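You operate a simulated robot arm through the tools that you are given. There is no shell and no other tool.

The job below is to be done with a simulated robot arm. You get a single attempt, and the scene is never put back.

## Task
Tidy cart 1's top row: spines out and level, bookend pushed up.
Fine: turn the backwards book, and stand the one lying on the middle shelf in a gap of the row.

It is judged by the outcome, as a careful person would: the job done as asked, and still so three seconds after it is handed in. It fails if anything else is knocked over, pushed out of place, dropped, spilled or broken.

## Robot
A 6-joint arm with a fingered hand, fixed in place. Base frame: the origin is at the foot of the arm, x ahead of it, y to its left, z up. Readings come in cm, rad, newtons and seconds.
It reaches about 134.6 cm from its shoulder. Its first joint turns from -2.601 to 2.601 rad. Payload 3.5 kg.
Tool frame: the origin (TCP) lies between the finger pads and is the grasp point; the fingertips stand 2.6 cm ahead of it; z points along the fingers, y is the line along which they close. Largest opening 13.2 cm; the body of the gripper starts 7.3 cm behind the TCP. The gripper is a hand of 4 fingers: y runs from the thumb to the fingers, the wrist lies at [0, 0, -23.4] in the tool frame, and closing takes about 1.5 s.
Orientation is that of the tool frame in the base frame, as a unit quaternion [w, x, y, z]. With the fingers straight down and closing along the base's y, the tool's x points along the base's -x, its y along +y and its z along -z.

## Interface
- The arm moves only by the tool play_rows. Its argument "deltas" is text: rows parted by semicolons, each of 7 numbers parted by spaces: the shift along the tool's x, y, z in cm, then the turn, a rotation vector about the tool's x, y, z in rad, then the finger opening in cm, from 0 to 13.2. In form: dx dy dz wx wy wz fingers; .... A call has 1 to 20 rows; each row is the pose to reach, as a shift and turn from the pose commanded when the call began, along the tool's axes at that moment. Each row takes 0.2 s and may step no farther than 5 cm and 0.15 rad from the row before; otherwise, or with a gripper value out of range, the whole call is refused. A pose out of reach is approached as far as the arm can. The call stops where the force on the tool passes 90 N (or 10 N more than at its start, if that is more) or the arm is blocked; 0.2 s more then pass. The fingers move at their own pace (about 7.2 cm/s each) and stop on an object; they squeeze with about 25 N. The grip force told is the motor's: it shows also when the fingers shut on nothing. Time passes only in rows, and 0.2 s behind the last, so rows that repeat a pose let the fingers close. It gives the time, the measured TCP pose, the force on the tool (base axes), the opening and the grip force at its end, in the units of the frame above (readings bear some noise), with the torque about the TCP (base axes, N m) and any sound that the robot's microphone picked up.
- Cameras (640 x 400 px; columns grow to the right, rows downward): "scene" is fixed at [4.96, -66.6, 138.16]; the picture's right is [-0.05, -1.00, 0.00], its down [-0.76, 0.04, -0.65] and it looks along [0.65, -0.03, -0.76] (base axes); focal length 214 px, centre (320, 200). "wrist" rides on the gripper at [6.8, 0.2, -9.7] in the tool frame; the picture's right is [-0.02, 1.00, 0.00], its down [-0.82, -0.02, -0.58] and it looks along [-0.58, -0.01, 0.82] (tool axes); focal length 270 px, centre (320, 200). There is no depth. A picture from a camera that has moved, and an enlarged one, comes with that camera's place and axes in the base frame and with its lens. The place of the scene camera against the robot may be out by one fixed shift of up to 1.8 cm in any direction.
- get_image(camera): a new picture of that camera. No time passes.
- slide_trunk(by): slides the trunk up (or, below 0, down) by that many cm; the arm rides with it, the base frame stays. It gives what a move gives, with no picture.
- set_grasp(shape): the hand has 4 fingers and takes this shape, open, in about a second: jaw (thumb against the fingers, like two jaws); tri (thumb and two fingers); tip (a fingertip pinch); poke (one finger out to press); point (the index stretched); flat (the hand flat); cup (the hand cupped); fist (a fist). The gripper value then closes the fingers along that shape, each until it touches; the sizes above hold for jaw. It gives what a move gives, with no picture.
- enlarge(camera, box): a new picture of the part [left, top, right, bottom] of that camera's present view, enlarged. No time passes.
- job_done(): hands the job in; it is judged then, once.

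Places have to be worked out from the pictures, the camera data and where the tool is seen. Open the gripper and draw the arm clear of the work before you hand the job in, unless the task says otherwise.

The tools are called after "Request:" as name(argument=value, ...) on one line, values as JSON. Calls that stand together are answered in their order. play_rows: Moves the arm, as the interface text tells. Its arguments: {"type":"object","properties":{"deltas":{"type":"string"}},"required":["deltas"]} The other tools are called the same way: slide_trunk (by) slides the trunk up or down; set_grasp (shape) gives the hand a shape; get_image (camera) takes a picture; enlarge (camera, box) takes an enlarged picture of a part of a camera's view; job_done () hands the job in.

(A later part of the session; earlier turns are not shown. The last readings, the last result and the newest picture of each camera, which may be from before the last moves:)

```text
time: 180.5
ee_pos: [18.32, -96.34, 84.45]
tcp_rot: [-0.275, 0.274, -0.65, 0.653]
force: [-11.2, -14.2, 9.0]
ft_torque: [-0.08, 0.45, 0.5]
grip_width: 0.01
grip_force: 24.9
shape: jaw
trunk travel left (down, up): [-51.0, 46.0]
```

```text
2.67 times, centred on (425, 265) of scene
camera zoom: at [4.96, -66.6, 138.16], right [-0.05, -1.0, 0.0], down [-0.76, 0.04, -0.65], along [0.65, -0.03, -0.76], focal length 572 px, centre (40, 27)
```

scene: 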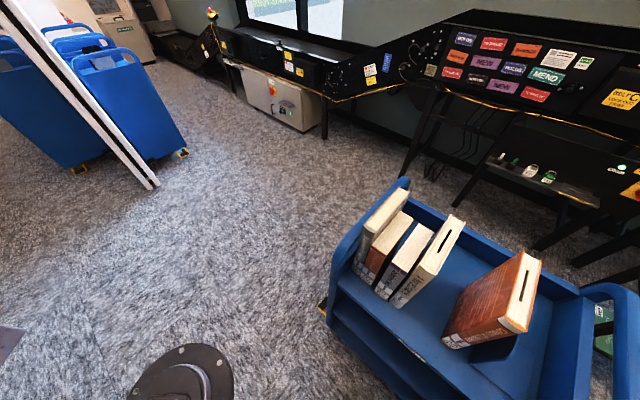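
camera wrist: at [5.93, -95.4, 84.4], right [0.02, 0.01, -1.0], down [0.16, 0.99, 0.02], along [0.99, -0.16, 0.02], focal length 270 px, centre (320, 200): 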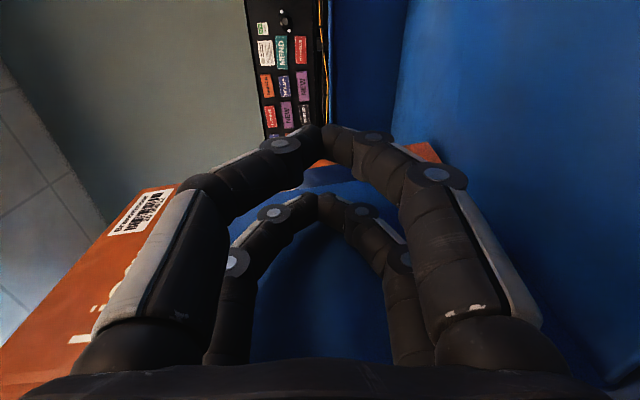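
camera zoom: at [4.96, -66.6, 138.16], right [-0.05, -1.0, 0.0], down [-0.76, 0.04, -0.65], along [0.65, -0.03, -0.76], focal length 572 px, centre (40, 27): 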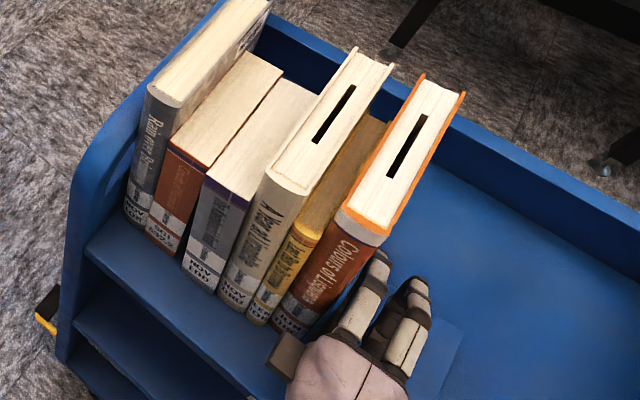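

The books are closing up well at about 18 N. Another 1 cm in fine steps.

Request:
play_rows(deltas="-0.2 0 0 0 0 0 0; -0.4 0 0 0 0 0 0; -0.6 0 0 0 0 0 0; -0.8 0 0 0 0 0 0; -1.0 0 0 0 0 0 0; -1.0 0 0 0 0 0 0")

Request:
enlarge(camera="scene", box=[340, 190, 510, 340])

Request:
enlarge(camera="scene", box=[340, 240, 440, 330])

```text
time: 181.9
ee_pos: [19.13, -95.61, 84.65]
tcp_rot: [-0.275, 0.274, -0.65, 0.653]
force: [-13.3, -9.8, 6.5]
ft_torque: [-0.02, 0.32, 0.38]
grip_width: 0.0
grip_force: 25.3
shape: jaw
trunk travel left (down, up): [-51.0, 46.0]
```

```text
2.67 times, centred on (425, 265) of scene
camera zoom: at [4.96, -66.6, 138.16], right [-0.05, -1.0, 0.0], down [-0.76, 0.04, -0.65], along [0.65, -0.03, -0.76], focal length 572 px, centre (40, 27)
```

zoom: 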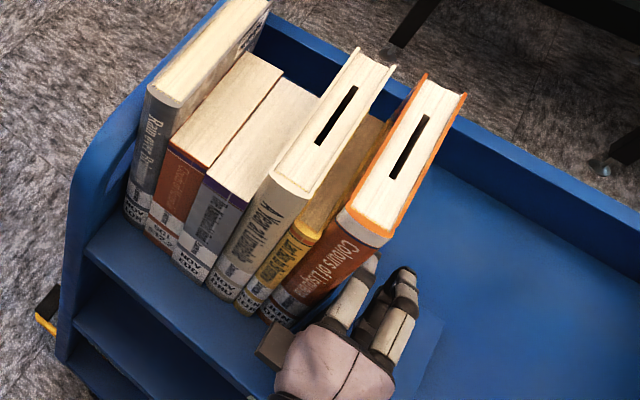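

```text
4.44 times, centred on (390, 285) of scene
camera zoom: at [4.96, -66.6, 138.16], right [-0.05, -1.0, 0.0], down [-0.76, 0.04, -0.65], along [0.65, -0.03, -0.76], focal length 953 px, centre (9, -178)
```

zoom: 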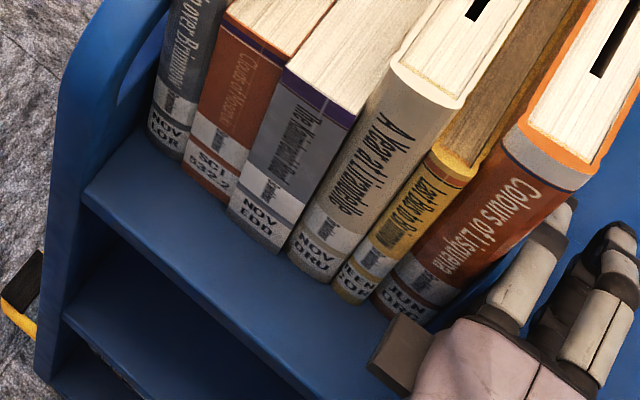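

The spines are nearly shoulder to shoulder. I push a final bit in fine steps until the force shows everything is snug.

Request:
play_rows(deltas="-0.15 0 0 0 0 0 0; -0.3 0 0 0 0 0 0; -0.45 0 0 0 0 0 0; -0.6 0 0 0 0 0 0; -0.6 0 0 0 0 0 0")

Request:
enlarge(camera="scene", box=[340, 240, 440, 330])

Request:
enlarge(camera="scene", box=[340, 170, 520, 330])

```text
time: 183.1
ee_pos: [19.3, -95.39, 84.52]
tcp_rot: [-0.274, 0.271, -0.652, 0.653]
force: [-22.6, -25.4, 10.7]
ft_torque: [-0.19, 0.45, 0.96]
grip_width: 0.03
grip_force: 24.1
shape: jaw
trunk travel left (down, up): [-51.0, 46.0]
```

```text
4.44 times, centred on (390, 285) of scene
camera zoom: at [4.96, -66.6, 138.16], right [-0.05, -1.0, 0.0], down [-0.76, 0.04, -0.65], along [0.65, -0.03, -0.76], focal length 953 px, centre (9, -178)
```

zoom: 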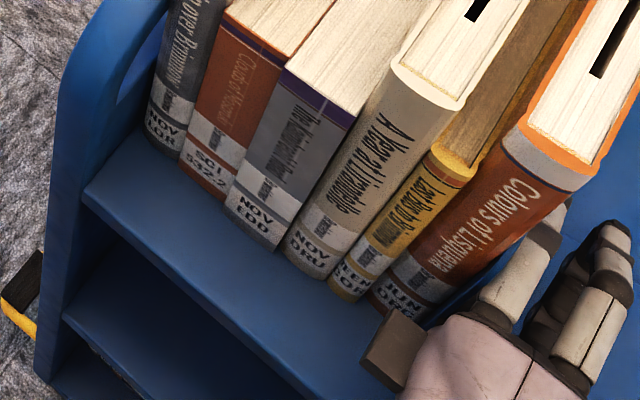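

```text
2.50 times, centred on (430, 250) of scene
camera zoom: at [4.96, -66.6, 138.16], right [-0.05, -1.0, 0.0], down [-0.76, 0.04, -0.65], along [0.65, -0.03, -0.76], focal length 536 px, centre (45, 75)
```

zoom: 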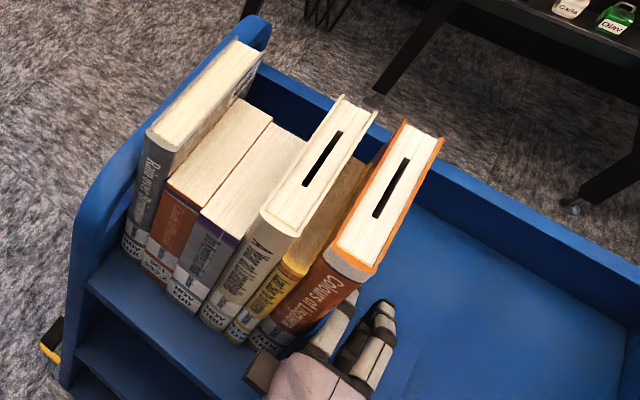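

The force rose to about 34 N, so the row is snug and I stop pushing. I look closely at the bookend before easing off.

Request:
enlarge(camera="scene", box=[420, 230, 540, 340])

Request:
get_image(camera="wrist")

```text
3.64 times, centred on (480, 285) of scene
camera zoom: at [4.96, -66.6, 138.16], right [-0.05, -1.0, 0.0], down [-0.76, 0.04, -0.65], along [0.65, -0.03, -0.76], focal length 780 px, centre (-262, -109)
```

zoom: 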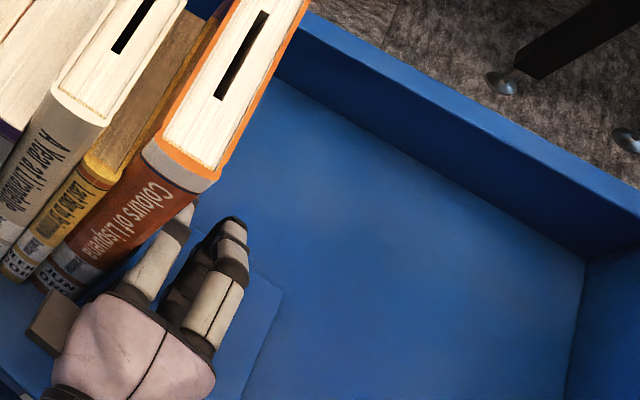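

```text
taken
camera wrist: at [7.59, -93.54, 84.32], right [0.02, 0.02, -1.0], down [0.16, 0.99, 0.02], along [0.99, -0.17, 0.02], focal length 270 px, centre (320, 200)
```

wrist: 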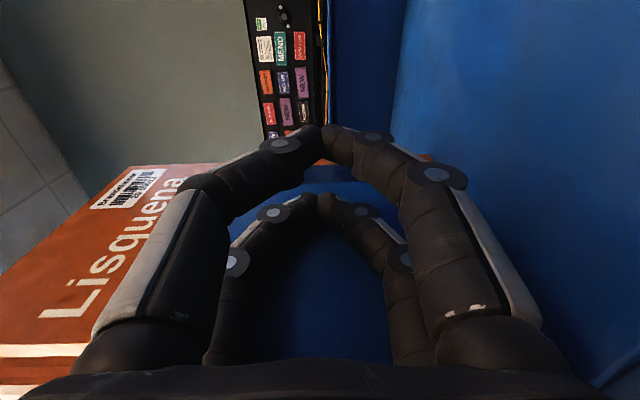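

The bookend's base appears flat on the shelf with its plate against "Lisquena". I ease off to the right gently and check the forces.

Request:
play_rows(deltas="0.2 0 0 0 0 0 0; 0.4 0 0 0 0 0 0; 0.6 0 0 0 0 0 0; 0.6 0 0 0 0 0 0")

Request:
enlarge(camera="scene", box=[340, 190, 510, 340])

```text
time: 184.1
ee_pos: [19.14, -95.39, 84.6]
tcp_rot: [-0.275, 0.275, -0.65, 0.652]
force: [-3.0, -8.6, 4.7]
ft_torque: [-0.03, 0.01, 0.0]
grip_width: 0.0
grip_force: 24.9
shape: jaw
trunk travel left (down, up): [-51.0, 46.0]
```

```text
2.67 times, centred on (425, 265) of scene
camera zoom: at [4.96, -66.6, 138.16], right [-0.05, -1.0, 0.0], down [-0.76, 0.04, -0.65], along [0.65, -0.03, -0.76], focal length 572 px, centre (40, 27)
```

zoom: 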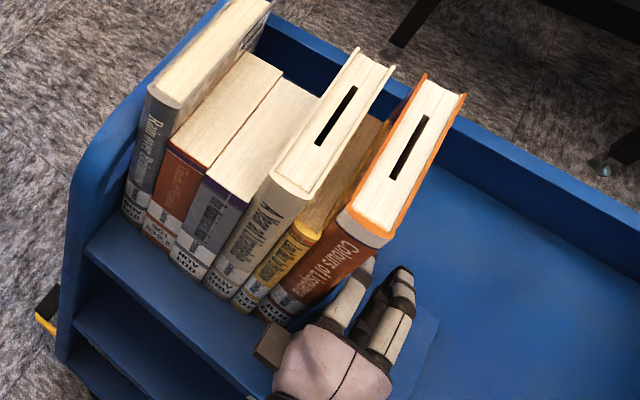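

The force is dropping. I move right a further 1 cm to come fully off the plate.

Request:
play_rows(deltas="0.2 0 0 0 0 0 0; 0.4 0 0 0 0 0 0; 0.7 0 0 0 0 0 0; 1.0 0 0 0 0 0 0; 1.0 0 0 0 0 0 0")

Request:
enlarge(camera="scene", box=[340, 190, 510, 340])

Request:
get_image(camera="wrist")

```text
time: 185.3
ee_pos: [18.42, -96.28, 84.57]
tcp_rot: [-0.275, 0.274, -0.65, 0.653]
force: [0.7, -0.7, -0.1]
ft_torque: [-0.01, 0.02, 0.01]
grip_width: 0.0
grip_force: 25.2
shape: jaw
trunk travel left (down, up): [-51.0, 46.0]
```

```text
2.67 times, centred on (425, 265) of scene
camera zoom: at [4.96, -66.6, 138.16], right [-0.05, -1.0, 0.0], down [-0.76, 0.04, -0.65], along [0.65, -0.03, -0.76], focal length 572 px, centre (40, 27)
```

zoom: 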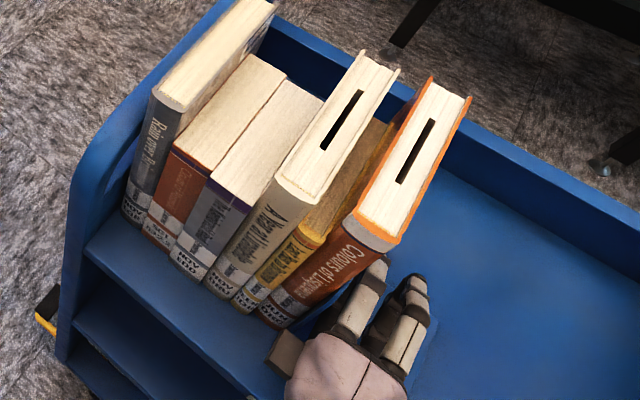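

```text
taken
camera wrist: at [6.81, -94.47, 84.39], right [0.02, 0.01, -1.0], down [0.16, 0.99, 0.02], along [0.99, -0.16, 0.02], focal length 270 px, centre (320, 200)
```

wrist: 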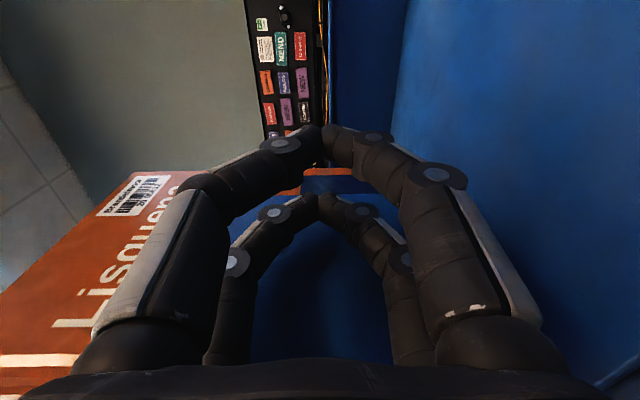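

Released: the books relaxed into upright positions and the hand is free of contact. I shift slightly right and withdraw straight out.

Request:
play_rows(deltas="0.8 0 0 0 0 0 0; 0.8 0 -3 0 0 0 0; 0.8 0 -7 0 0 0 0; 0.8 0 -11 0 0 0 0; 0.8 0 -15 0 0 0 0; 1.5 0 -18.5 0 0 0 0; 4 0 -20 0 0 0 0; 7 0 -22 0 0 0 0; 8.5 0 -24.5 0 0 0 0; 8.5 0 -24.5 0 0 0 0")

Request:
enlarge(camera="scene", box=[340, 190, 510, 340])

Request:
get_image(camera="scene")

```text
time: 187.5
ee_pos: [-5.24, -85.47, 84.44]
tcp_rot: [0.274, -0.274, 0.652, -0.651]
force: [-0.4, 0.5, 0.6]
ft_torque: [0.02, 0.04, -0.02]
grip_width: 0.0
grip_force: 25.2
shape: jaw
trunk travel left (down, up): [-51.0, 46.0]
```

```text
2.67 times, centred on (425, 265) of scene
camera zoom: at [4.96, -66.6, 138.16], right [-0.05, -1.0, 0.0], down [-0.76, 0.04, -0.65], along [0.65, -0.03, -0.76], focal length 572 px, centre (40, 27)
```

zoom: 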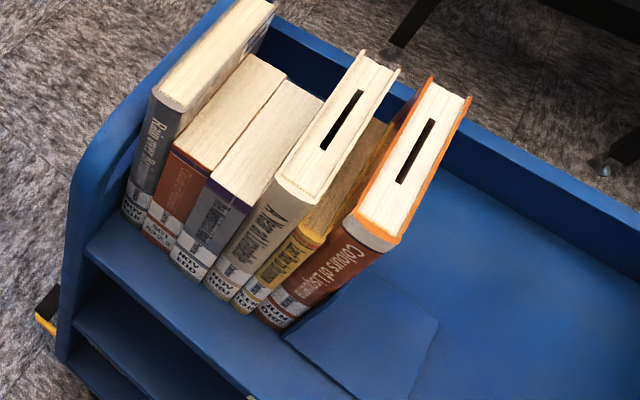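

```text
taken
```

scene: 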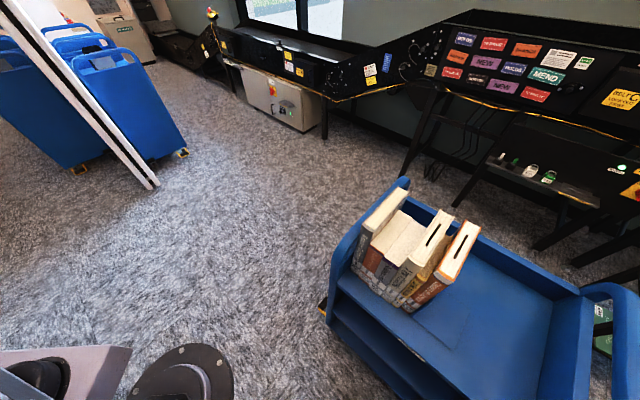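

The row is now snug with the bookend at its end. I roll the hand back so the camera is on top and inspect the row from the front.

Request:
play_rows(deltas="0 0 0 0 0 -0.143 0; 0 0 0 0 0 -0.286 0; 0 0 0 0 0 -0.428 0; 0 0 0 0 0 -0.571 0; 0 0 0 0 0 -0.714 0; 0 0 0 0 0 -0.857 0; 0 0 0 0 0 -1.0 0; 0 0 0 0 0 -1.142 0; 0 0 0 0 0 -1.285 0; 0 0 0 0 0 -1.428 0; 0 0 0 0 0 -1.5708 0; 0 0 0 0 0 -1.5708 0")

Request:
slide_trunk(by=8)

Request:
get_image(camera="wrist")

```text
time: 190.1
ee_pos: [-4.93, -85.26, 84.52]
tcp_rot: [0.268, 0.654, -0.266, 0.655]
force: [0.6, 0.3, 0.3]
ft_torque: [0.02, -0.04, 0.04]
grip_width: 0.0
grip_force: 24.8
shape: jaw
trunk travel left (down, up): [-51.0, 46.0]
```

```text
time: 191.3
ee_pos: [-5.06, -85.33, 92.5]
tcp_rot: [0.267, 0.654, -0.266, 0.656]
force: [0.3, 0.7, -0.1]
ft_torque: [0.01, 0.0, 0.0]
grip_width: 0.01
grip_force: 24.7
shape: jaw
trunk travel left (down, up): [-59.0, 38.0]
```

```text
taken
camera wrist: at [-12.02, -78.72, 99.37], right [-0.7, -0.72, -0.03], down [-0.4, 0.42, -0.82], along [0.6, -0.56, -0.58], focal length 270 px, centre (320, 200)
```

wrist: 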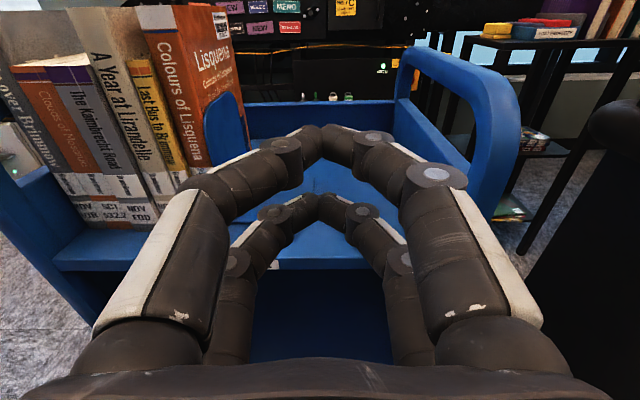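

The bookend stands against "Lisquena" and the books look upright and tight. I check the spine levels precisely in the scene view.

Request:
enlarge(camera="scene", box=[345, 240, 435, 320])

Request:
enlarge(camera="wrist", box=[0, 0, 260, 240])

```text
5.00 times, centred on (390, 280) of scene
camera zoom: at [4.96, -66.6, 138.16], right [-0.05, -1.0, 0.0], down [-0.76, 0.04, -0.65], along [0.65, -0.03, -0.76], focal length 1072 px, centre (-30, -200)
```

zoom: 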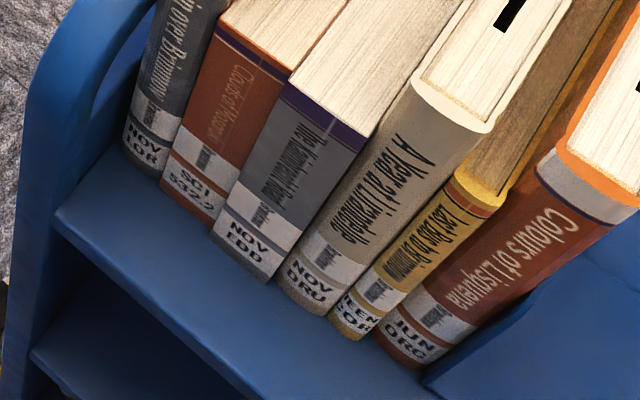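

```text
1.67 times, centred on (130, 120) of wrist
camera zoom: at [-12.02, -78.72, 99.37], right [-0.7, -0.72, -0.03], down [-0.4, 0.42, -0.82], along [0.6, -0.56, -0.58], focal length 450 px, centre (637, 333)
```

zoom: 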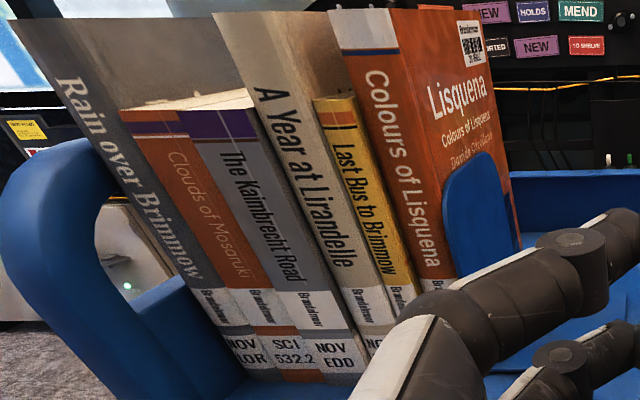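

Everything is upright and tight. By my measurements the spine depths are 6.0, 5.9, 5.3, 5.6, 5.8 and 6.6 cm. "Lisquena" is about 0.8 cm too deep and "Kaimbrecht Road" about 0.5 cm too far out. I'll nudge "Lisquena" forward from behind, so I go up and point the hand down.

Request:
slide_trunk(by=37.5)

Request:
play_rows(deltas="-3.50 0 -0.263 0 -0.15 0 0; -6.91 0 -1.045 0 -0.3 0 0; -10.18 0 -2.33 0 -0.45 0 0; -13.21 0 -4.09 0 -0.6 0 0; -15.95 0 -6.28 0 -0.75 0 0; -18.33 0 -8.85 0 -0.9 0 0; -20.3 0 -11.76 0 -1.05 0 0; -21.81 0 -14.92 0 -1.2 0 0; -22.83 0 -18.27 0 -1.35 0 0; -23.34 0 -21.74 0 -1.5 0 0; -23.4 0 -23.4 0 -1.5708 0 0; -23.4 0 -23.4 0 -1.5708 0 0")

```text
time: 194.9
ee_pos: [-5.02, -85.25, 130.09]
tcp_rot: [0.267, 0.655, -0.267, 0.655]
force: [0.6, 0.9, 0.5]
ft_torque: [-0.02, -0.02, 0.01]
grip_width: 0.0
grip_force: 25.0
shape: jaw
trunk travel left (down, up): [-96.5, 0.5]
```

```text
time: 197.5
ee_pos: [-21.6, -68.96, 106.69]
tcp_rot: [0.0, 0.926, -0.377, 0.0]
force: [0.1, -0.7, 0.4]
ft_torque: [-0.01, 0.04, 0.01]
grip_width: 0.01
grip_force: 24.7
shape: jaw
trunk travel left (down, up): [-96.5, 0.5]
```

I move over the row at full height to a spot behind "Lisquena".

Request:
play_rows(deltas="4.5 -0.95 0 0 0 0 0; 9 -1.9 0 0 0 0 0; 13.5 -2.9 0 0 0 0 0; 18 -3.85 0 0 0 0 0; 22.5 -4.8 0 0 0 0 0; 27 -5.8 0 0 0 0 0; 31.5 -6.75 0 0 0 0 0; 36 -7.7 0 0 0 0 0; 40.5 -8.65 0 0 0 0 0; 45 -9.6 0 0 0 0 0; 49.5 -10.6 0 0 0 0 0; 54 -11.55 0 0 0 0 0; 58.5 -12.5 0 0 0 0 0; 63 -13.5 0 0 0 0 0; 64 -13.7 0 0 0 0 0; 64 -13.7 0 0 0 0 0")

Request:
get_image(camera="wrist")

Request:
enlarge(camera="scene", box=[340, 130, 560, 330])

```text
time: 200.9
ee_pos: [33.88, -103.98, 106.57]
tcp_rot: [0.0, 0.926, -0.377, 0.001]
force: [0.3, 0.3, -0.4]
ft_torque: [0.02, 0.01, -0.01]
grip_width: 0.0
grip_force: 25.5
shape: jaw
out of reach, approached as far as the arm can: row 11, 12
trunk travel left (down, up): [-96.5, 0.5]
```

```text
taken
camera wrist: at [38.63, -108.94, 116.33], right [-0.72, -0.7, 0.0], down [-0.57, 0.59, 0.58], along [-0.4, 0.41, -0.82], focal length 270 px, centre (320, 200)
```

wrist: 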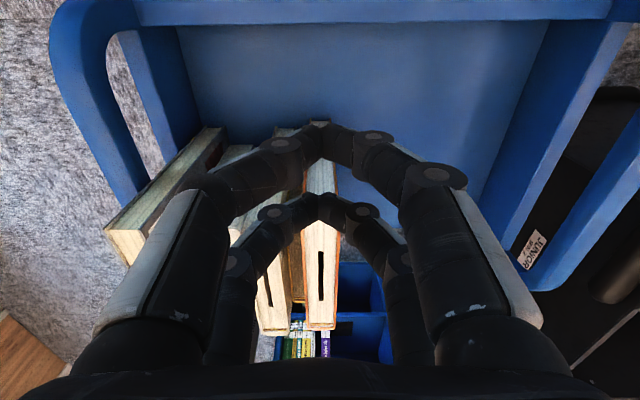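

```text
2.00 times, centred on (450, 230) of scene
camera zoom: at [4.96, -66.6, 138.16], right [-0.05, -1.0, 0.0], down [-0.76, 0.04, -0.65], along [0.65, -0.03, -0.76], focal length 429 px, centre (60, 140)
```

zoom: 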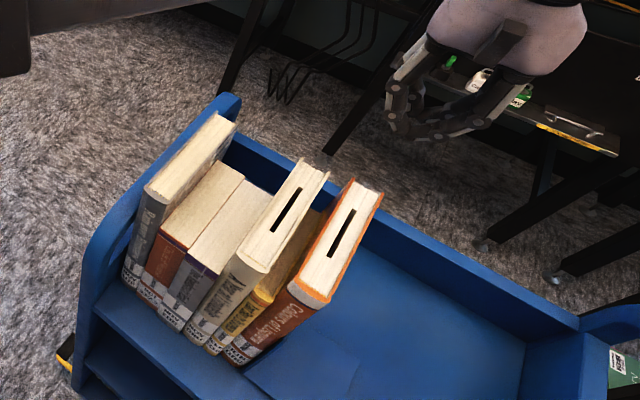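

The hand is about 2.7 cm behind "Lisquena". I lower it so the fingertips reach z≈89.

Request:
slide_trunk(by=-8)

Request:
get_image(camera="wrist")

Request:
slide_trunk(by=-6.5)

Request:
get_image(camera="wrist")

Request:
enlarge(camera="scene", box=[340, 130, 560, 330])

```text
time: 202.1
ee_pos: [33.81, -104.02, 98.64]
tcp_rot: [0.001, 0.926, -0.377, 0.001]
force: [0.4, 0.2, 0.5]
ft_torque: [-0.02, 0.0, 0.0]
grip_width: 0.0
grip_force: 24.4
shape: jaw
trunk travel left (down, up): [-88.5, 8.5]
```

```text
taken
camera wrist: at [38.59, -108.93, 108.34], right [-0.72, -0.7, 0.0], down [-0.57, 0.59, 0.58], along [-0.4, 0.41, -0.82], focal length 270 px, centre (320, 200)
```

wrist: 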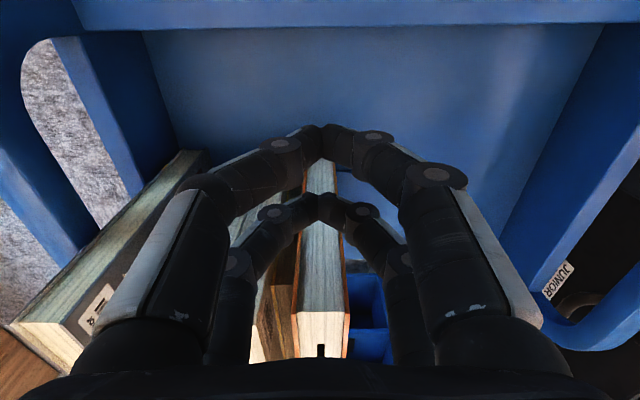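

```text
time: 203.1
ee_pos: [33.85, -103.94, 92.18]
tcp_rot: [0.001, 0.926, -0.377, 0.001]
force: [-0.2, 0.5, 0.1]
ft_torque: [-0.01, 0.0, -0.03]
grip_width: 0.0
grip_force: 25.3
shape: jaw
trunk travel left (down, up): [-82.0, 15.0]
```

```text
taken
camera wrist: at [38.6, -108.93, 101.84], right [-0.72, -0.7, 0.0], down [-0.57, 0.59, 0.58], along [-0.4, 0.41, -0.82], focal length 270 px, centre (320, 200)
```

wrist: 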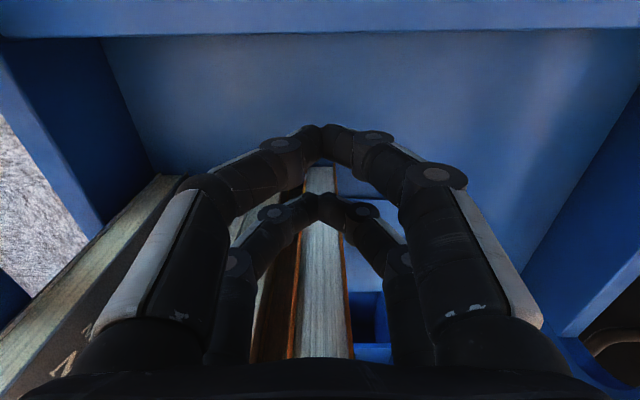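

```text
2.00 times, centred on (450, 230) of scene
camera zoom: at [4.96, -66.6, 138.16], right [-0.05, -1.0, 0.0], down [-0.76, 0.04, -0.65], along [0.65, -0.03, -0.76], focal length 429 px, centre (60, 140)
```

zoom: 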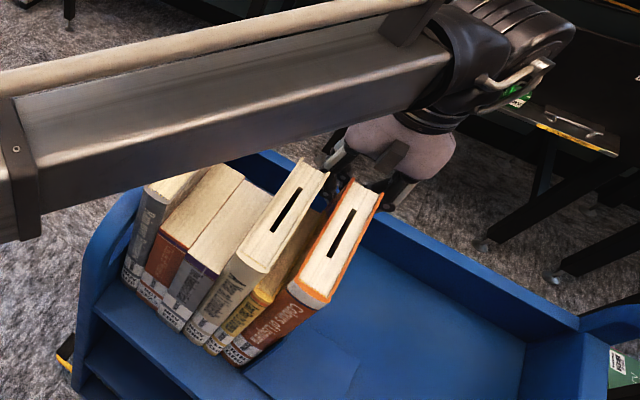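

I approach "Lisquena" from behind until I feel contact.

Request:
play_rows(deltas="-0.8 0 0 0 0 0 0; -1.5 0 0 0 0 0 0; -1.9 0 0 0 0 0 0; -2.2 0 0 0 0 0 0; -2.2 0 0 0 0 0 0")

Request:
play_rows(deltas="-0.2 0 0 0 0 0 0; -0.4 0 0 0 0 0 0; -0.4 0 0 0 0 0 0")

Request:
get_image(camera="wrist")

```text
time: 204.3
ee_pos: [32.47, -102.47, 92.21]
tcp_rot: [0.001, 0.926, -0.377, 0.002]
force: [0.2, -0.2, -0.2]
ft_torque: [0.01, 0.01, 0.02]
grip_width: 0.01
grip_force: 25.0
shape: jaw
trunk travel left (down, up): [-82.0, 15.0]
```

```text
time: 205.1
ee_pos: [31.96, -102.23, 92.17]
tcp_rot: [0.001, 0.926, -0.377, 0.001]
force: [0.3, 0.8, 0.3]
ft_torque: [0.01, 0.01, -0.01]
grip_width: 0.0
grip_force: 24.6
shape: jaw
trunk travel left (down, up): [-82.0, 15.0]
```

```text
taken
camera wrist: at [36.81, -107.12, 101.83], right [-0.72, -0.7, 0.0], down [-0.57, 0.59, 0.58], along [-0.4, 0.41, -0.82], focal length 270 px, centre (320, 200)
```

wrist: 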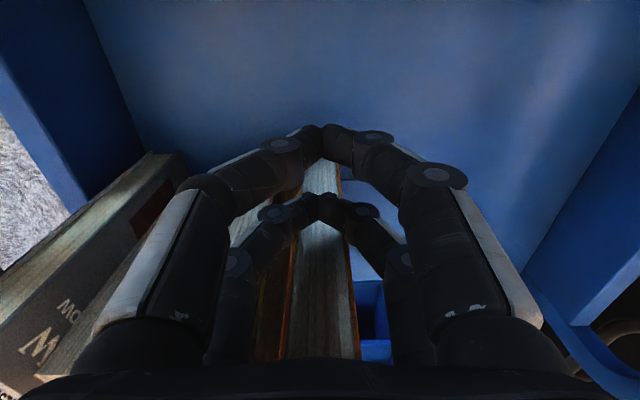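

No contact yet, so I continue in 2 mm steps.

Request:
play_rows(deltas="-0.2 0 0 0 0 0 0; -0.4 0 0 0 0 0 0; -0.6 0 0 0 0 0 0; -0.6 0 0 0 0 0 0")

Request:
enlarge(camera="scene", box=[345, 240, 435, 320])

```text
time: 206.1
ee_pos: [31.61, -101.75, 92.14]
tcp_rot: [0.001, 0.926, -0.377, 0.001]
force: [0.0, 0.1, -0.1]
ft_torque: [0.02, 0.0, -0.02]
grip_width: 0.0
grip_force: 25.3
shape: jaw
trunk travel left (down, up): [-82.0, 15.0]
```

```text
5.00 times, centred on (390, 280) of scene
camera zoom: at [4.96, -66.6, 138.16], right [-0.05, -1.0, 0.0], down [-0.76, 0.04, -0.65], along [0.65, -0.03, -0.76], focal length 1072 px, centre (-30, -200)
```

zoom: 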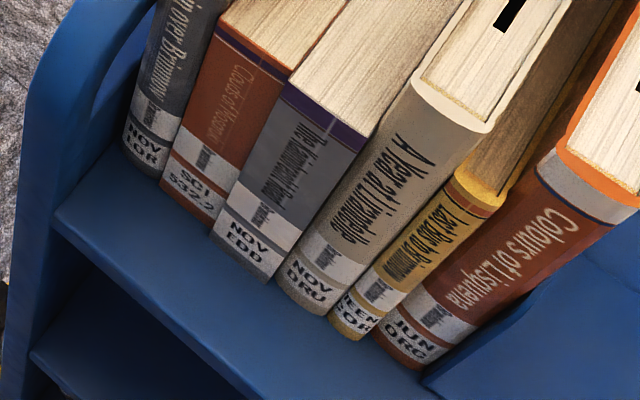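

Still no contact. I continue carefully.

Request:
play_rows(deltas="-0.2 0 0 0 0 0 0; -0.4 0 0 0 0 0 0; -0.6 0 0 0 0 0 0; -0.6 0 0 0 0 0 0")

Request:
play_rows(deltas="-0.2 0 0 0 0 0 0; -0.4 0 0 0 0 0 0; -0.4 0 0 0 0 0 0")

Request:
enlarge(camera="scene", box=[345, 240, 435, 320])

Request:
get_image(camera="wrist")

```text
time: 207.1
ee_pos: [31.05, -101.45, 92.16]
tcp_rot: [0.0, 0.927, -0.376, 0.001]
force: [-0.3, 0.1, 0.1]
ft_torque: [0.05, 0.01, -0.01]
grip_width: 0.02
grip_force: 24.7
shape: jaw
trunk travel left (down, up): [-82.0, 15.0]
```

```text
time: 207.9
ee_pos: [30.82, -100.97, 92.22]
tcp_rot: [0.0, 0.926, -0.377, 0.001]
force: [1.6, -2.7, 0.6]
ft_torque: [0.02, 0.0, 0.03]
grip_width: 0.0
grip_force: 25.0
shape: jaw
trunk travel left (down, up): [-82.0, 15.0]
```

```text
5.00 times, centred on (390, 280) of scene
camera zoom: at [4.96, -66.6, 138.16], right [-0.05, -1.0, 0.0], down [-0.76, 0.04, -0.65], along [0.65, -0.03, -0.76], focal length 1072 px, centre (-30, -200)
```

zoom: 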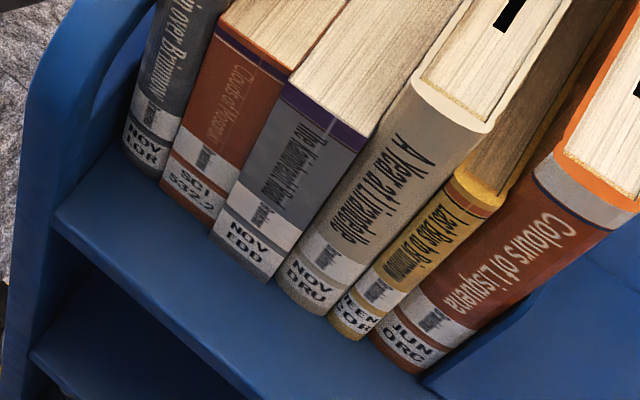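

```text
taken
camera wrist: at [35.63, -105.97, 101.81], right [-0.72, -0.7, 0.0], down [-0.57, 0.59, 0.58], along [-0.4, 0.41, -0.82], focal length 270 px, centre (320, 200)
```

wrist: 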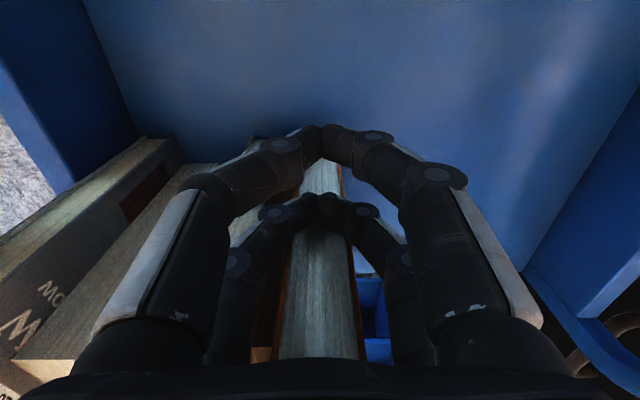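

Contact (3 N), and the spine is just starting to move. I push 0.7 cm further.

Request:
play_rows(deltas="-0.2 0 0 0 0 0 0; -0.4 0 0 0 0 0 0; -0.6 0 0 0 0 0 0; -0.7 0 0 0 0 0 0; -0.7 0 0 0 0 0 0")

Request:
enlarge(camera="scene", box=[345, 240, 435, 320])

```text
time: 209.1
ee_pos: [30.4, -100.65, 92.02]
tcp_rot: [0.001, 0.926, -0.377, 0.001]
force: [4.1, -1.6, 1.2]
ft_torque: [0.03, 0.02, -0.1]
grip_width: 0.0
grip_force: 25.2
shape: jaw
trunk travel left (down, up): [-82.0, 15.0]
```

```text
5.00 times, centred on (390, 280) of scene
camera zoom: at [4.96, -66.6, 138.16], right [-0.05, -1.0, 0.0], down [-0.76, 0.04, -0.65], along [0.65, -0.03, -0.76], focal length 1072 px, centre (-30, -200)
```

zoom: 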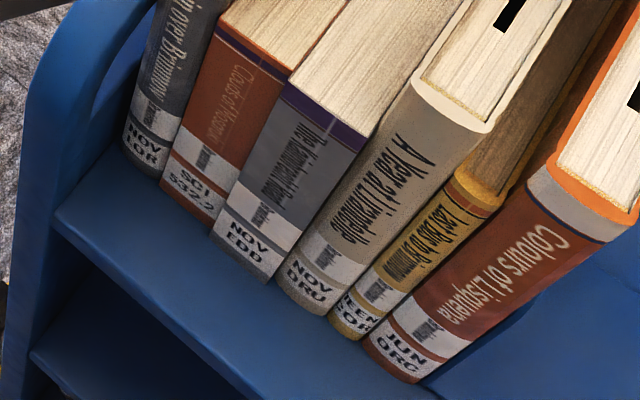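

"Lisquena" is now level at about 5.9. I back off behind it and raise the hand.

Request:
play_rows(deltas="1 0 0 0 0 0 0; 2.5 0 0 0 0 0 0; 2.5 0 0 0 0 0 0")

Request:
slide_trunk(by=14.9)

Request:
enlarge(camera="scene", box=[345, 240, 435, 320])

Request:
get_image(camera="wrist")

```text
time: 209.9
ee_pos: [32.03, -102.45, 92.23]
tcp_rot: [0.0, 0.926, -0.377, 0.001]
force: [0.8, 0.7, -0.2]
ft_torque: [0.02, 0.03, -0.02]
grip_width: 0.0
grip_force: 24.9
shape: jaw
trunk travel left (down, up): [-82.0, 15.0]
```

```text
time: 211.7
ee_pos: [32.0, -102.45, 106.93]
tcp_rot: [0.0, 0.926, -0.376, 0.001]
force: [-0.5, -0.4, -0.3]
ft_torque: [0.0, -0.03, 0.02]
grip_width: 0.0
grip_force: 25.4
shape: jaw
trunk travel left (down, up): [-96.9, 0.1]
```

```text
5.00 times, centred on (390, 280) of scene
camera zoom: at [4.96, -66.6, 138.16], right [-0.05, -1.0, 0.0], down [-0.76, 0.04, -0.65], along [0.65, -0.03, -0.76], focal length 1072 px, centre (-30, -200)
```

zoom: 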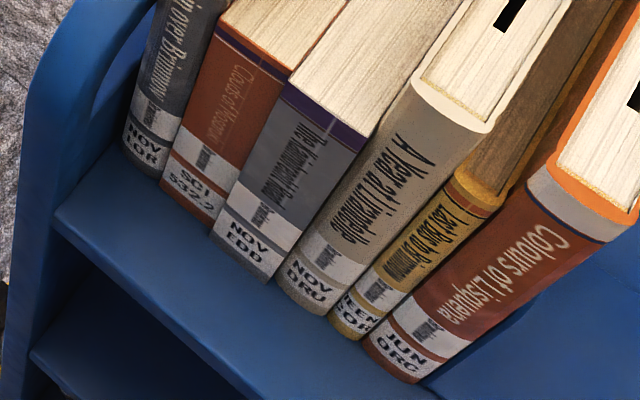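

```text
taken
camera wrist: at [36.8, -107.4, 116.72], right [-0.72, -0.7, 0.0], down [-0.57, 0.59, 0.58], along [-0.4, 0.41, -0.82], focal length 270 px, centre (320, 200)
```

wrist: 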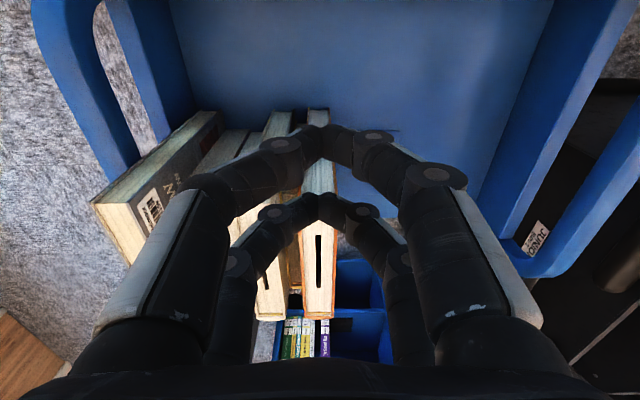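

Five of the spines are within a few millimetres of each other; "Kaimbrecht Road" still sticks out about 0.5 cm. I'll push it in from the front with the hand level and low. First I go back in front of the cart.

Request:
play_rows(deltas="-4.5 1 0 0 0 0 0; -9 2 0 0 0 0 0; -13.5 3 0 0 0 0 0; -18 4 0 0 0 0 0; -22.5 5 0 0 0 0 0; -27 6 0 0 0 0 0; -31.5 7 0 0 0 0 0; -36 8 0 0 0 0 0; -40.5 9 0 0 0 0 0; -45 10 0 0 0 0 0; -49.5 11 0 0 0 0 0; -54 12 0 0 0 0 0; -58.5 13 0 0 0 0 0; -61 13.5 0 0 0 0 0; -61 13.5 0 0 0 0 0")

Request:
play_rows(deltas="3.5 0 -0.263 0 0.15 0 0; 6.91 0 -1.045 0 0.3 0 0; 10.18 0 -2.33 0 0.45 0 0; 13.21 0 -4.09 0 0.6 0 0; 15.95 0 -6.28 0 0.75 0 0; 18.33 0 -8.85 0 0.9 0 0; 20.3 0 -11.76 0 1.05 0 0; 21.81 0 -14.92 0 1.2 0 0; 22.83 0 -18.27 0 1.35 0 0; 23.34 0 -21.74 0 1.5 0 0; 23.4 0 -23.4 0 1.5708 0 0; 23.4 0 -23.4 0 1.5708 0 0")

```text
time: 214.9
ee_pos: [-21.0, -69.63, 106.98]
tcp_rot: [0.0, 0.926, -0.377, 0.001]
force: [-0.1, -0.3, -0.1]
ft_torque: [0.03, 0.03, 0.02]
grip_width: 0.0
grip_force: 25.0
shape: jaw
out of reach, approached as far as the arm can: row 4, 11, 12
trunk travel left (down, up): [-96.9, 0.1]
```

```text
time: 217.5
ee_pos: [-4.12, -85.88, 130.43]
tcp_rot: [0.267, 0.654, -0.266, 0.656]
force: [1.2, -0.4, -0.2]
ft_torque: [-0.02, -0.02, 0.02]
grip_width: 0.02
grip_force: 24.8
shape: jaw
trunk travel left (down, up): [-96.9, 0.1]
```

I lower to the height of the books' lower halves.

Request:
slide_trunk(by=-46.4)

Request:
play_rows(deltas="0 -2 0.5 0.06 0 0 0; 0 -4.5 1 0.13 0 0 0; 0 -7 1.5 0.2 0 0 0; 0 -9.5 2 0.26 0 0 0; 0 -12 2.5 0.32 0 0 0; 0 -14.5 3.5 0.38 0 0 0; 0 -17 5 0.43 0 0 0; 0 -19.5 7 0.436 0 0 0; 0 -20.8 8.5 0.436 0 0 0; 0 -20.8 8.5 0.436 0 0 0")

Request:
get_image(camera="wrist")

Request:
enlarge(camera="scene", box=[330, 220, 470, 350])

```text
refused: -46.4 is not a number from -40 to 40
```

```text
time: 219.7
ee_pos: [16.38, -76.68, 130.45]
tcp_rot: [0.119, 0.697, -0.117, 0.697]
force: [0.4, 0.3, -0.1]
ft_torque: [0.01, -0.06, 0.0]
grip_width: 0.01
grip_force: 24.6
shape: jaw
trunk travel left (down, up): [-96.9, 0.1]
```

```text
taken
camera wrist: at [7.15, -73.78, 137.24], right [-0.33, -0.94, -0.02], down [-0.54, 0.21, -0.82], along [0.78, -0.26, -0.58], focal length 270 px, centre (320, 200)
```

wrist: 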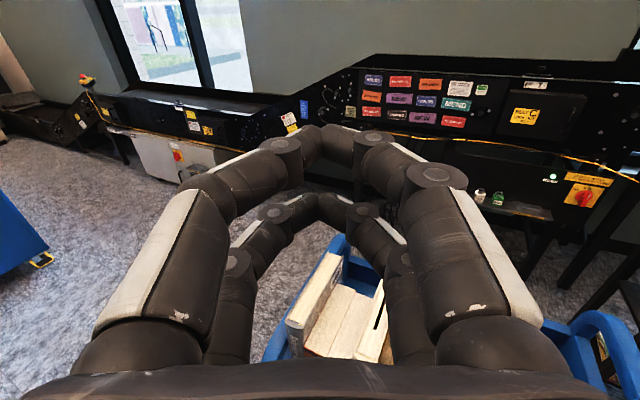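

```text
3.08 times, centred on (400, 285) of scene
camera zoom: at [4.96, -66.6, 138.16], right [-0.05, -1.0, 0.0], down [-0.76, 0.04, -0.65], along [0.65, -0.03, -0.76], focal length 660 px, centre (74, -62)
```

zoom: 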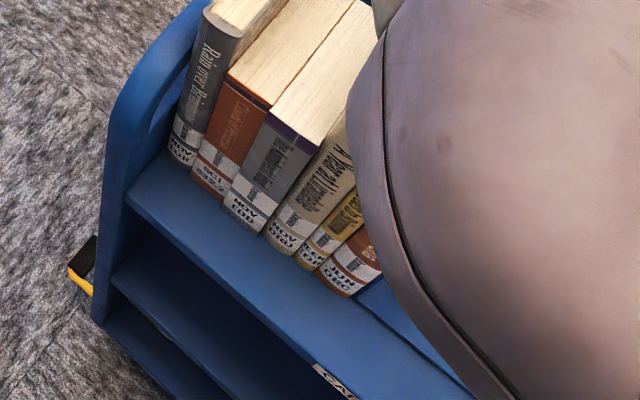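

The trunk step was over its limit and refused, but the hand is positioned safely above in front. I lower it in two smaller steps.

Request:
slide_trunk(by=-36)

Request:
slide_trunk(by=-10.4)

Request:
get_image(camera="wrist")

Request:
enlarge(camera="scene", box=[330, 220, 470, 350])

```text
time: 223.2
ee_pos: [16.37, -76.82, 94.36]
tcp_rot: [0.12, 0.697, -0.119, 0.697]
force: [0.2, 0.3, 0.0]
ft_torque: [0.0, 0.01, -0.06]
grip_width: 0.0
grip_force: 24.9
shape: jaw
trunk travel left (down, up): [-60.9, 36.1]
```

```text
time: 224.5
ee_pos: [16.32, -76.68, 83.97]
tcp_rot: [0.119, 0.697, -0.118, 0.697]
force: [-0.3, -0.4, -0.1]
ft_torque: [0.0, 0.03, 0.0]
grip_width: 0.0
grip_force: 24.9
shape: jaw
trunk travel left (down, up): [-50.5, 46.5]
```

```text
taken
camera wrist: at [7.13, -73.79, 90.85], right [-0.33, -0.94, -0.02], down [-0.54, 0.21, -0.82], along [0.78, -0.26, -0.58], focal length 270 px, centre (320, 200)
```

wrist: 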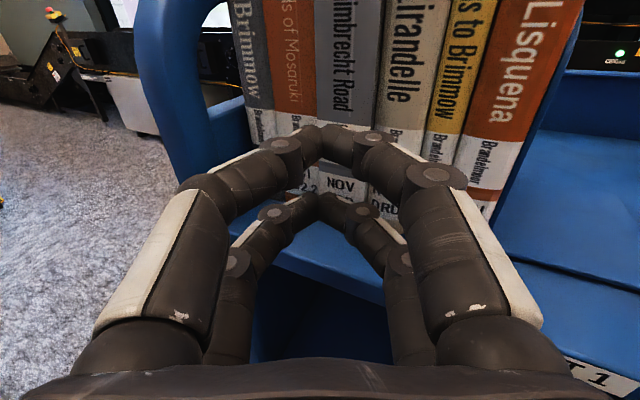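

```text
3.08 times, centred on (400, 285) of scene
camera zoom: at [4.96, -66.6, 138.16], right [-0.05, -1.0, 0.0], down [-0.76, 0.04, -0.65], along [0.65, -0.03, -0.76], focal length 660 px, centre (74, -62)
```

zoom: 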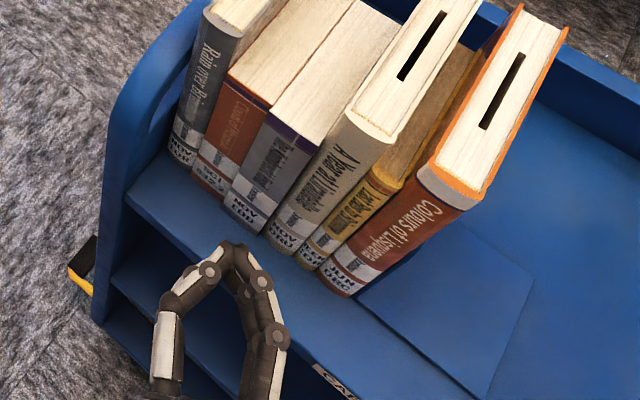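

This gives a fine view of the spines: all upright, titles outward. The tips are in line with "Kaimbrecht Road". I approach along the shelf's depth direction until contact.

Request:
play_rows(deltas="0 0.6 1.3 0 0 0 0; 0 1.3 2.7 0 0 0 0; 0 1.8 3.8 0 0 0 0; 0 1.96 4.16 0 0 0 0; 0 1.96 4.16 0 0 0 0")

Request:
play_rows(deltas="0 0.085 0.18 0 0 0 0; 0 0.17 0.36 0 0 0 0; 0 0.17 0.36 0 0 0 0")

Request:
get_image(camera="wrist")

Request:
enlarge(camera="scene", box=[345, 240, 435, 320])

```text
time: 225.7
ee_pos: [19.54, -80.11, 84.0]
tcp_rot: [0.119, 0.697, -0.119, 0.697]
force: [0.5, -0.3, 0.2]
ft_torque: [-0.02, 0.02, -0.02]
grip_width: 0.01
grip_force: 24.4
shape: jaw
trunk travel left (down, up): [-50.5, 46.5]
```

```text
time: 226.5
ee_pos: [19.9, -80.24, 83.97]
tcp_rot: [0.119, 0.696, -0.118, 0.698]
force: [-2.0, 1.0, 0.8]
ft_torque: [-0.02, -0.05, 0.01]
grip_width: 0.02
grip_force: 24.6
shape: jaw
trunk travel left (down, up): [-50.5, 46.5]
```

```text
taken
camera wrist: at [10.69, -77.31, 90.87], right [-0.33, -0.94, -0.02], down [-0.54, 0.21, -0.82], along [0.78, -0.26, -0.58], focal length 270 px, centre (320, 200)
```

wrist: 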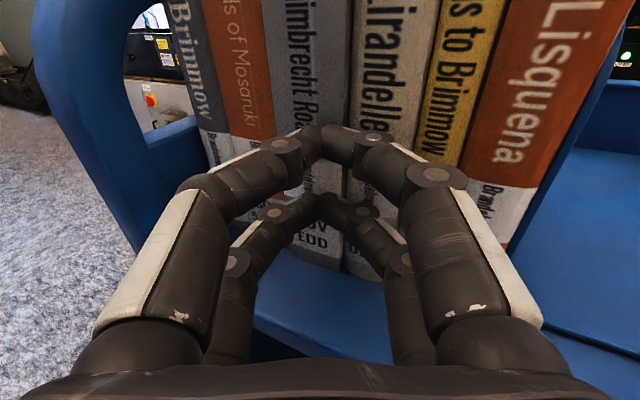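

```text
5.00 times, centred on (390, 280) of scene
camera zoom: at [4.96, -66.6, 138.16], right [-0.05, -1.0, 0.0], down [-0.76, 0.04, -0.65], along [0.65, -0.03, -0.76], focal length 1072 px, centre (-30, -200)
```

zoom: 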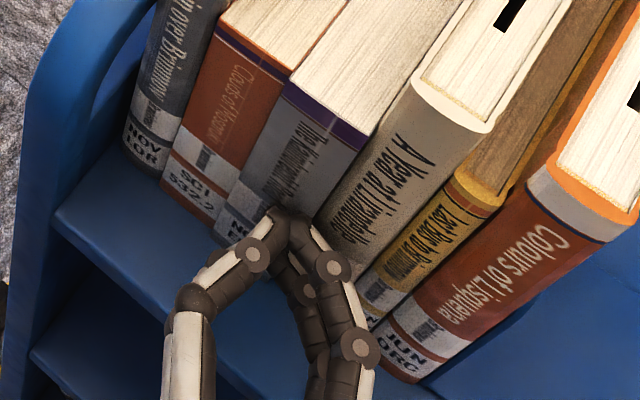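

Contact on "Kaimbrecht Road". I push it in by 0.6 cm.

Request:
play_rows(deltas="0 0.064 0.136 0 0 0 0; 0 0.128 0.271 0 0 0 0; 0 0.192 0.407 0 0 0 0; 0 0.256 0.542 0 0 0 0; 0 0.256 0.542 0 0 0 0")

Request:
play_rows(deltas="0 -0.43 -0.9 0 0 0 0; 0 -1.28 -2.7 0 0 0 0; 0 -2.1 -4.5 0 0 0 0; 0 -2.1 -4.5 0 0 0 0")

Request:
enlarge(camera="scene", box=[345, 240, 435, 320])

Request:
get_image(camera="wrist")

```text
time: 227.7
ee_pos: [20.37, -80.64, 83.98]
tcp_rot: [0.119, 0.697, -0.118, 0.697]
force: [-1.2, 2.9, -0.8]
ft_torque: [-0.04, -0.04, 0.01]
grip_width: 0.0
grip_force: 24.9
shape: jaw
trunk travel left (down, up): [-50.5, 46.5]
```

```text
time: 228.7
ee_pos: [16.87, -77.16, 83.89]
tcp_rot: [0.119, 0.698, -0.119, 0.696]
force: [0.1, -0.2, 0.4]
ft_torque: [0.0, -0.02, 0.01]
grip_width: 0.01
grip_force: 25.3
shape: jaw
trunk travel left (down, up): [-50.5, 46.5]
```

```text
5.00 times, centred on (390, 280) of scene
camera zoom: at [4.96, -66.6, 138.16], right [-0.05, -1.0, 0.0], down [-0.76, 0.04, -0.65], along [0.65, -0.03, -0.76], focal length 1072 px, centre (-30, -200)
```

zoom: 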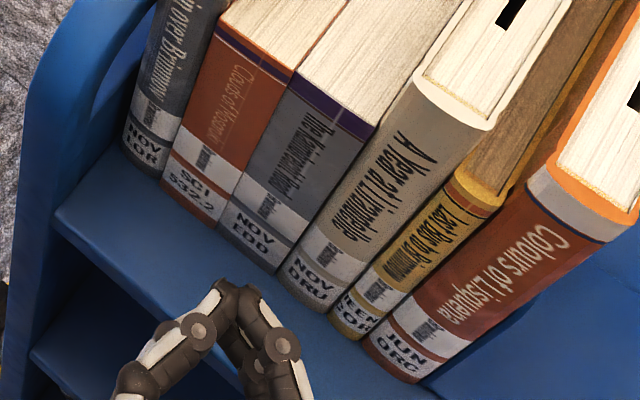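

```text
taken
camera wrist: at [7.59, -74.22, 90.82], right [-0.33, -0.94, -0.02], down [-0.54, 0.21, -0.81], along [0.77, -0.26, -0.58], focal length 270 px, centre (320, 200)
```

wrist: 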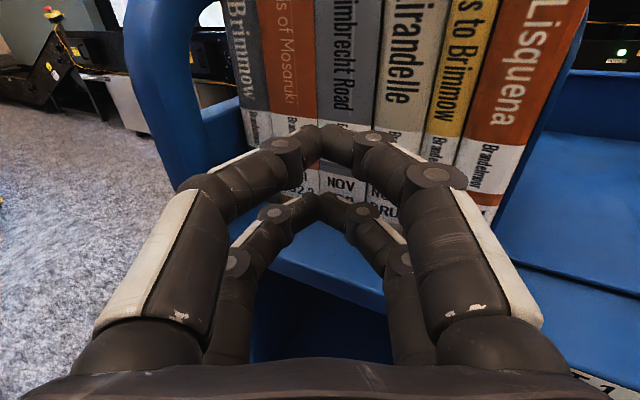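

All six spines are now within about 2–3 mm of each other. I check the contact between "Lisquena" and the bookend more closely.

Request:
enlarge(camera="wrist", box=[430, 0, 640, 220])

Request:
enlarge(camera="scene", box=[400, 220, 510, 330])

Request:
enlarge(camera="wrist", box=[210, 0, 530, 220])

```text
1.82 times, centred on (535, 110) of wrist
camera zoom: at [7.59, -74.22, 90.82], right [-0.33, -0.94, -0.02], down [-0.54, 0.21, -0.81], along [0.77, -0.26, -0.58], focal length 491 px, centre (-71, 364)
```

zoom: 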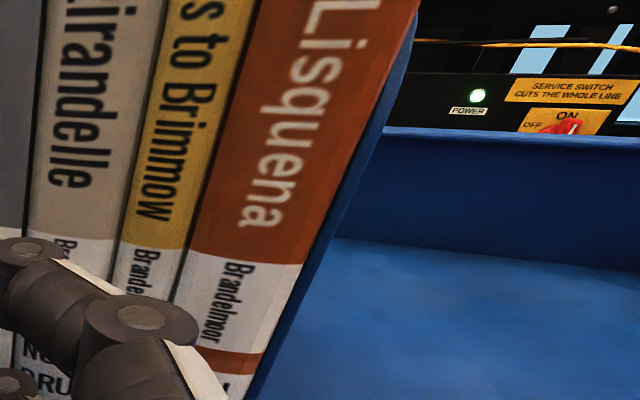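

```text
3.64 times, centred on (455, 275) of scene
camera zoom: at [4.96, -66.6, 138.16], right [-0.05, -1.0, 0.0], down [-0.76, 0.04, -0.65], along [0.65, -0.03, -0.76], focal length 780 px, centre (-171, -73)
```

zoom: 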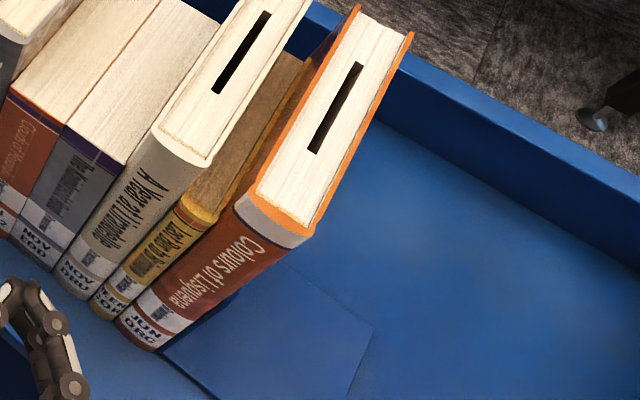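

```text
1.82 times, centred on (370, 110) of wrist
camera zoom: at [7.59, -74.22, 90.82], right [-0.33, -0.94, -0.02], down [-0.54, 0.21, -0.81], along [0.77, -0.26, -0.58], focal length 491 px, centre (229, 364)
```

zoom: 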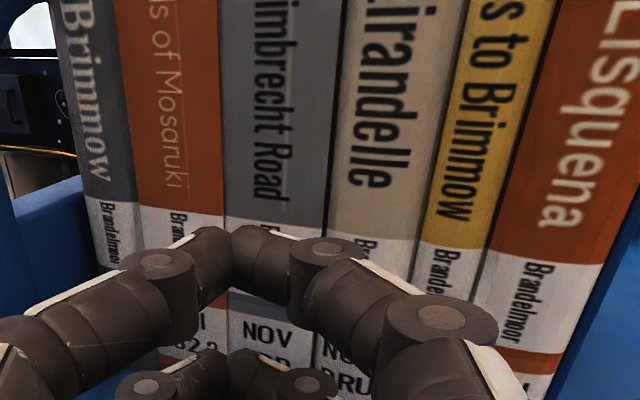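

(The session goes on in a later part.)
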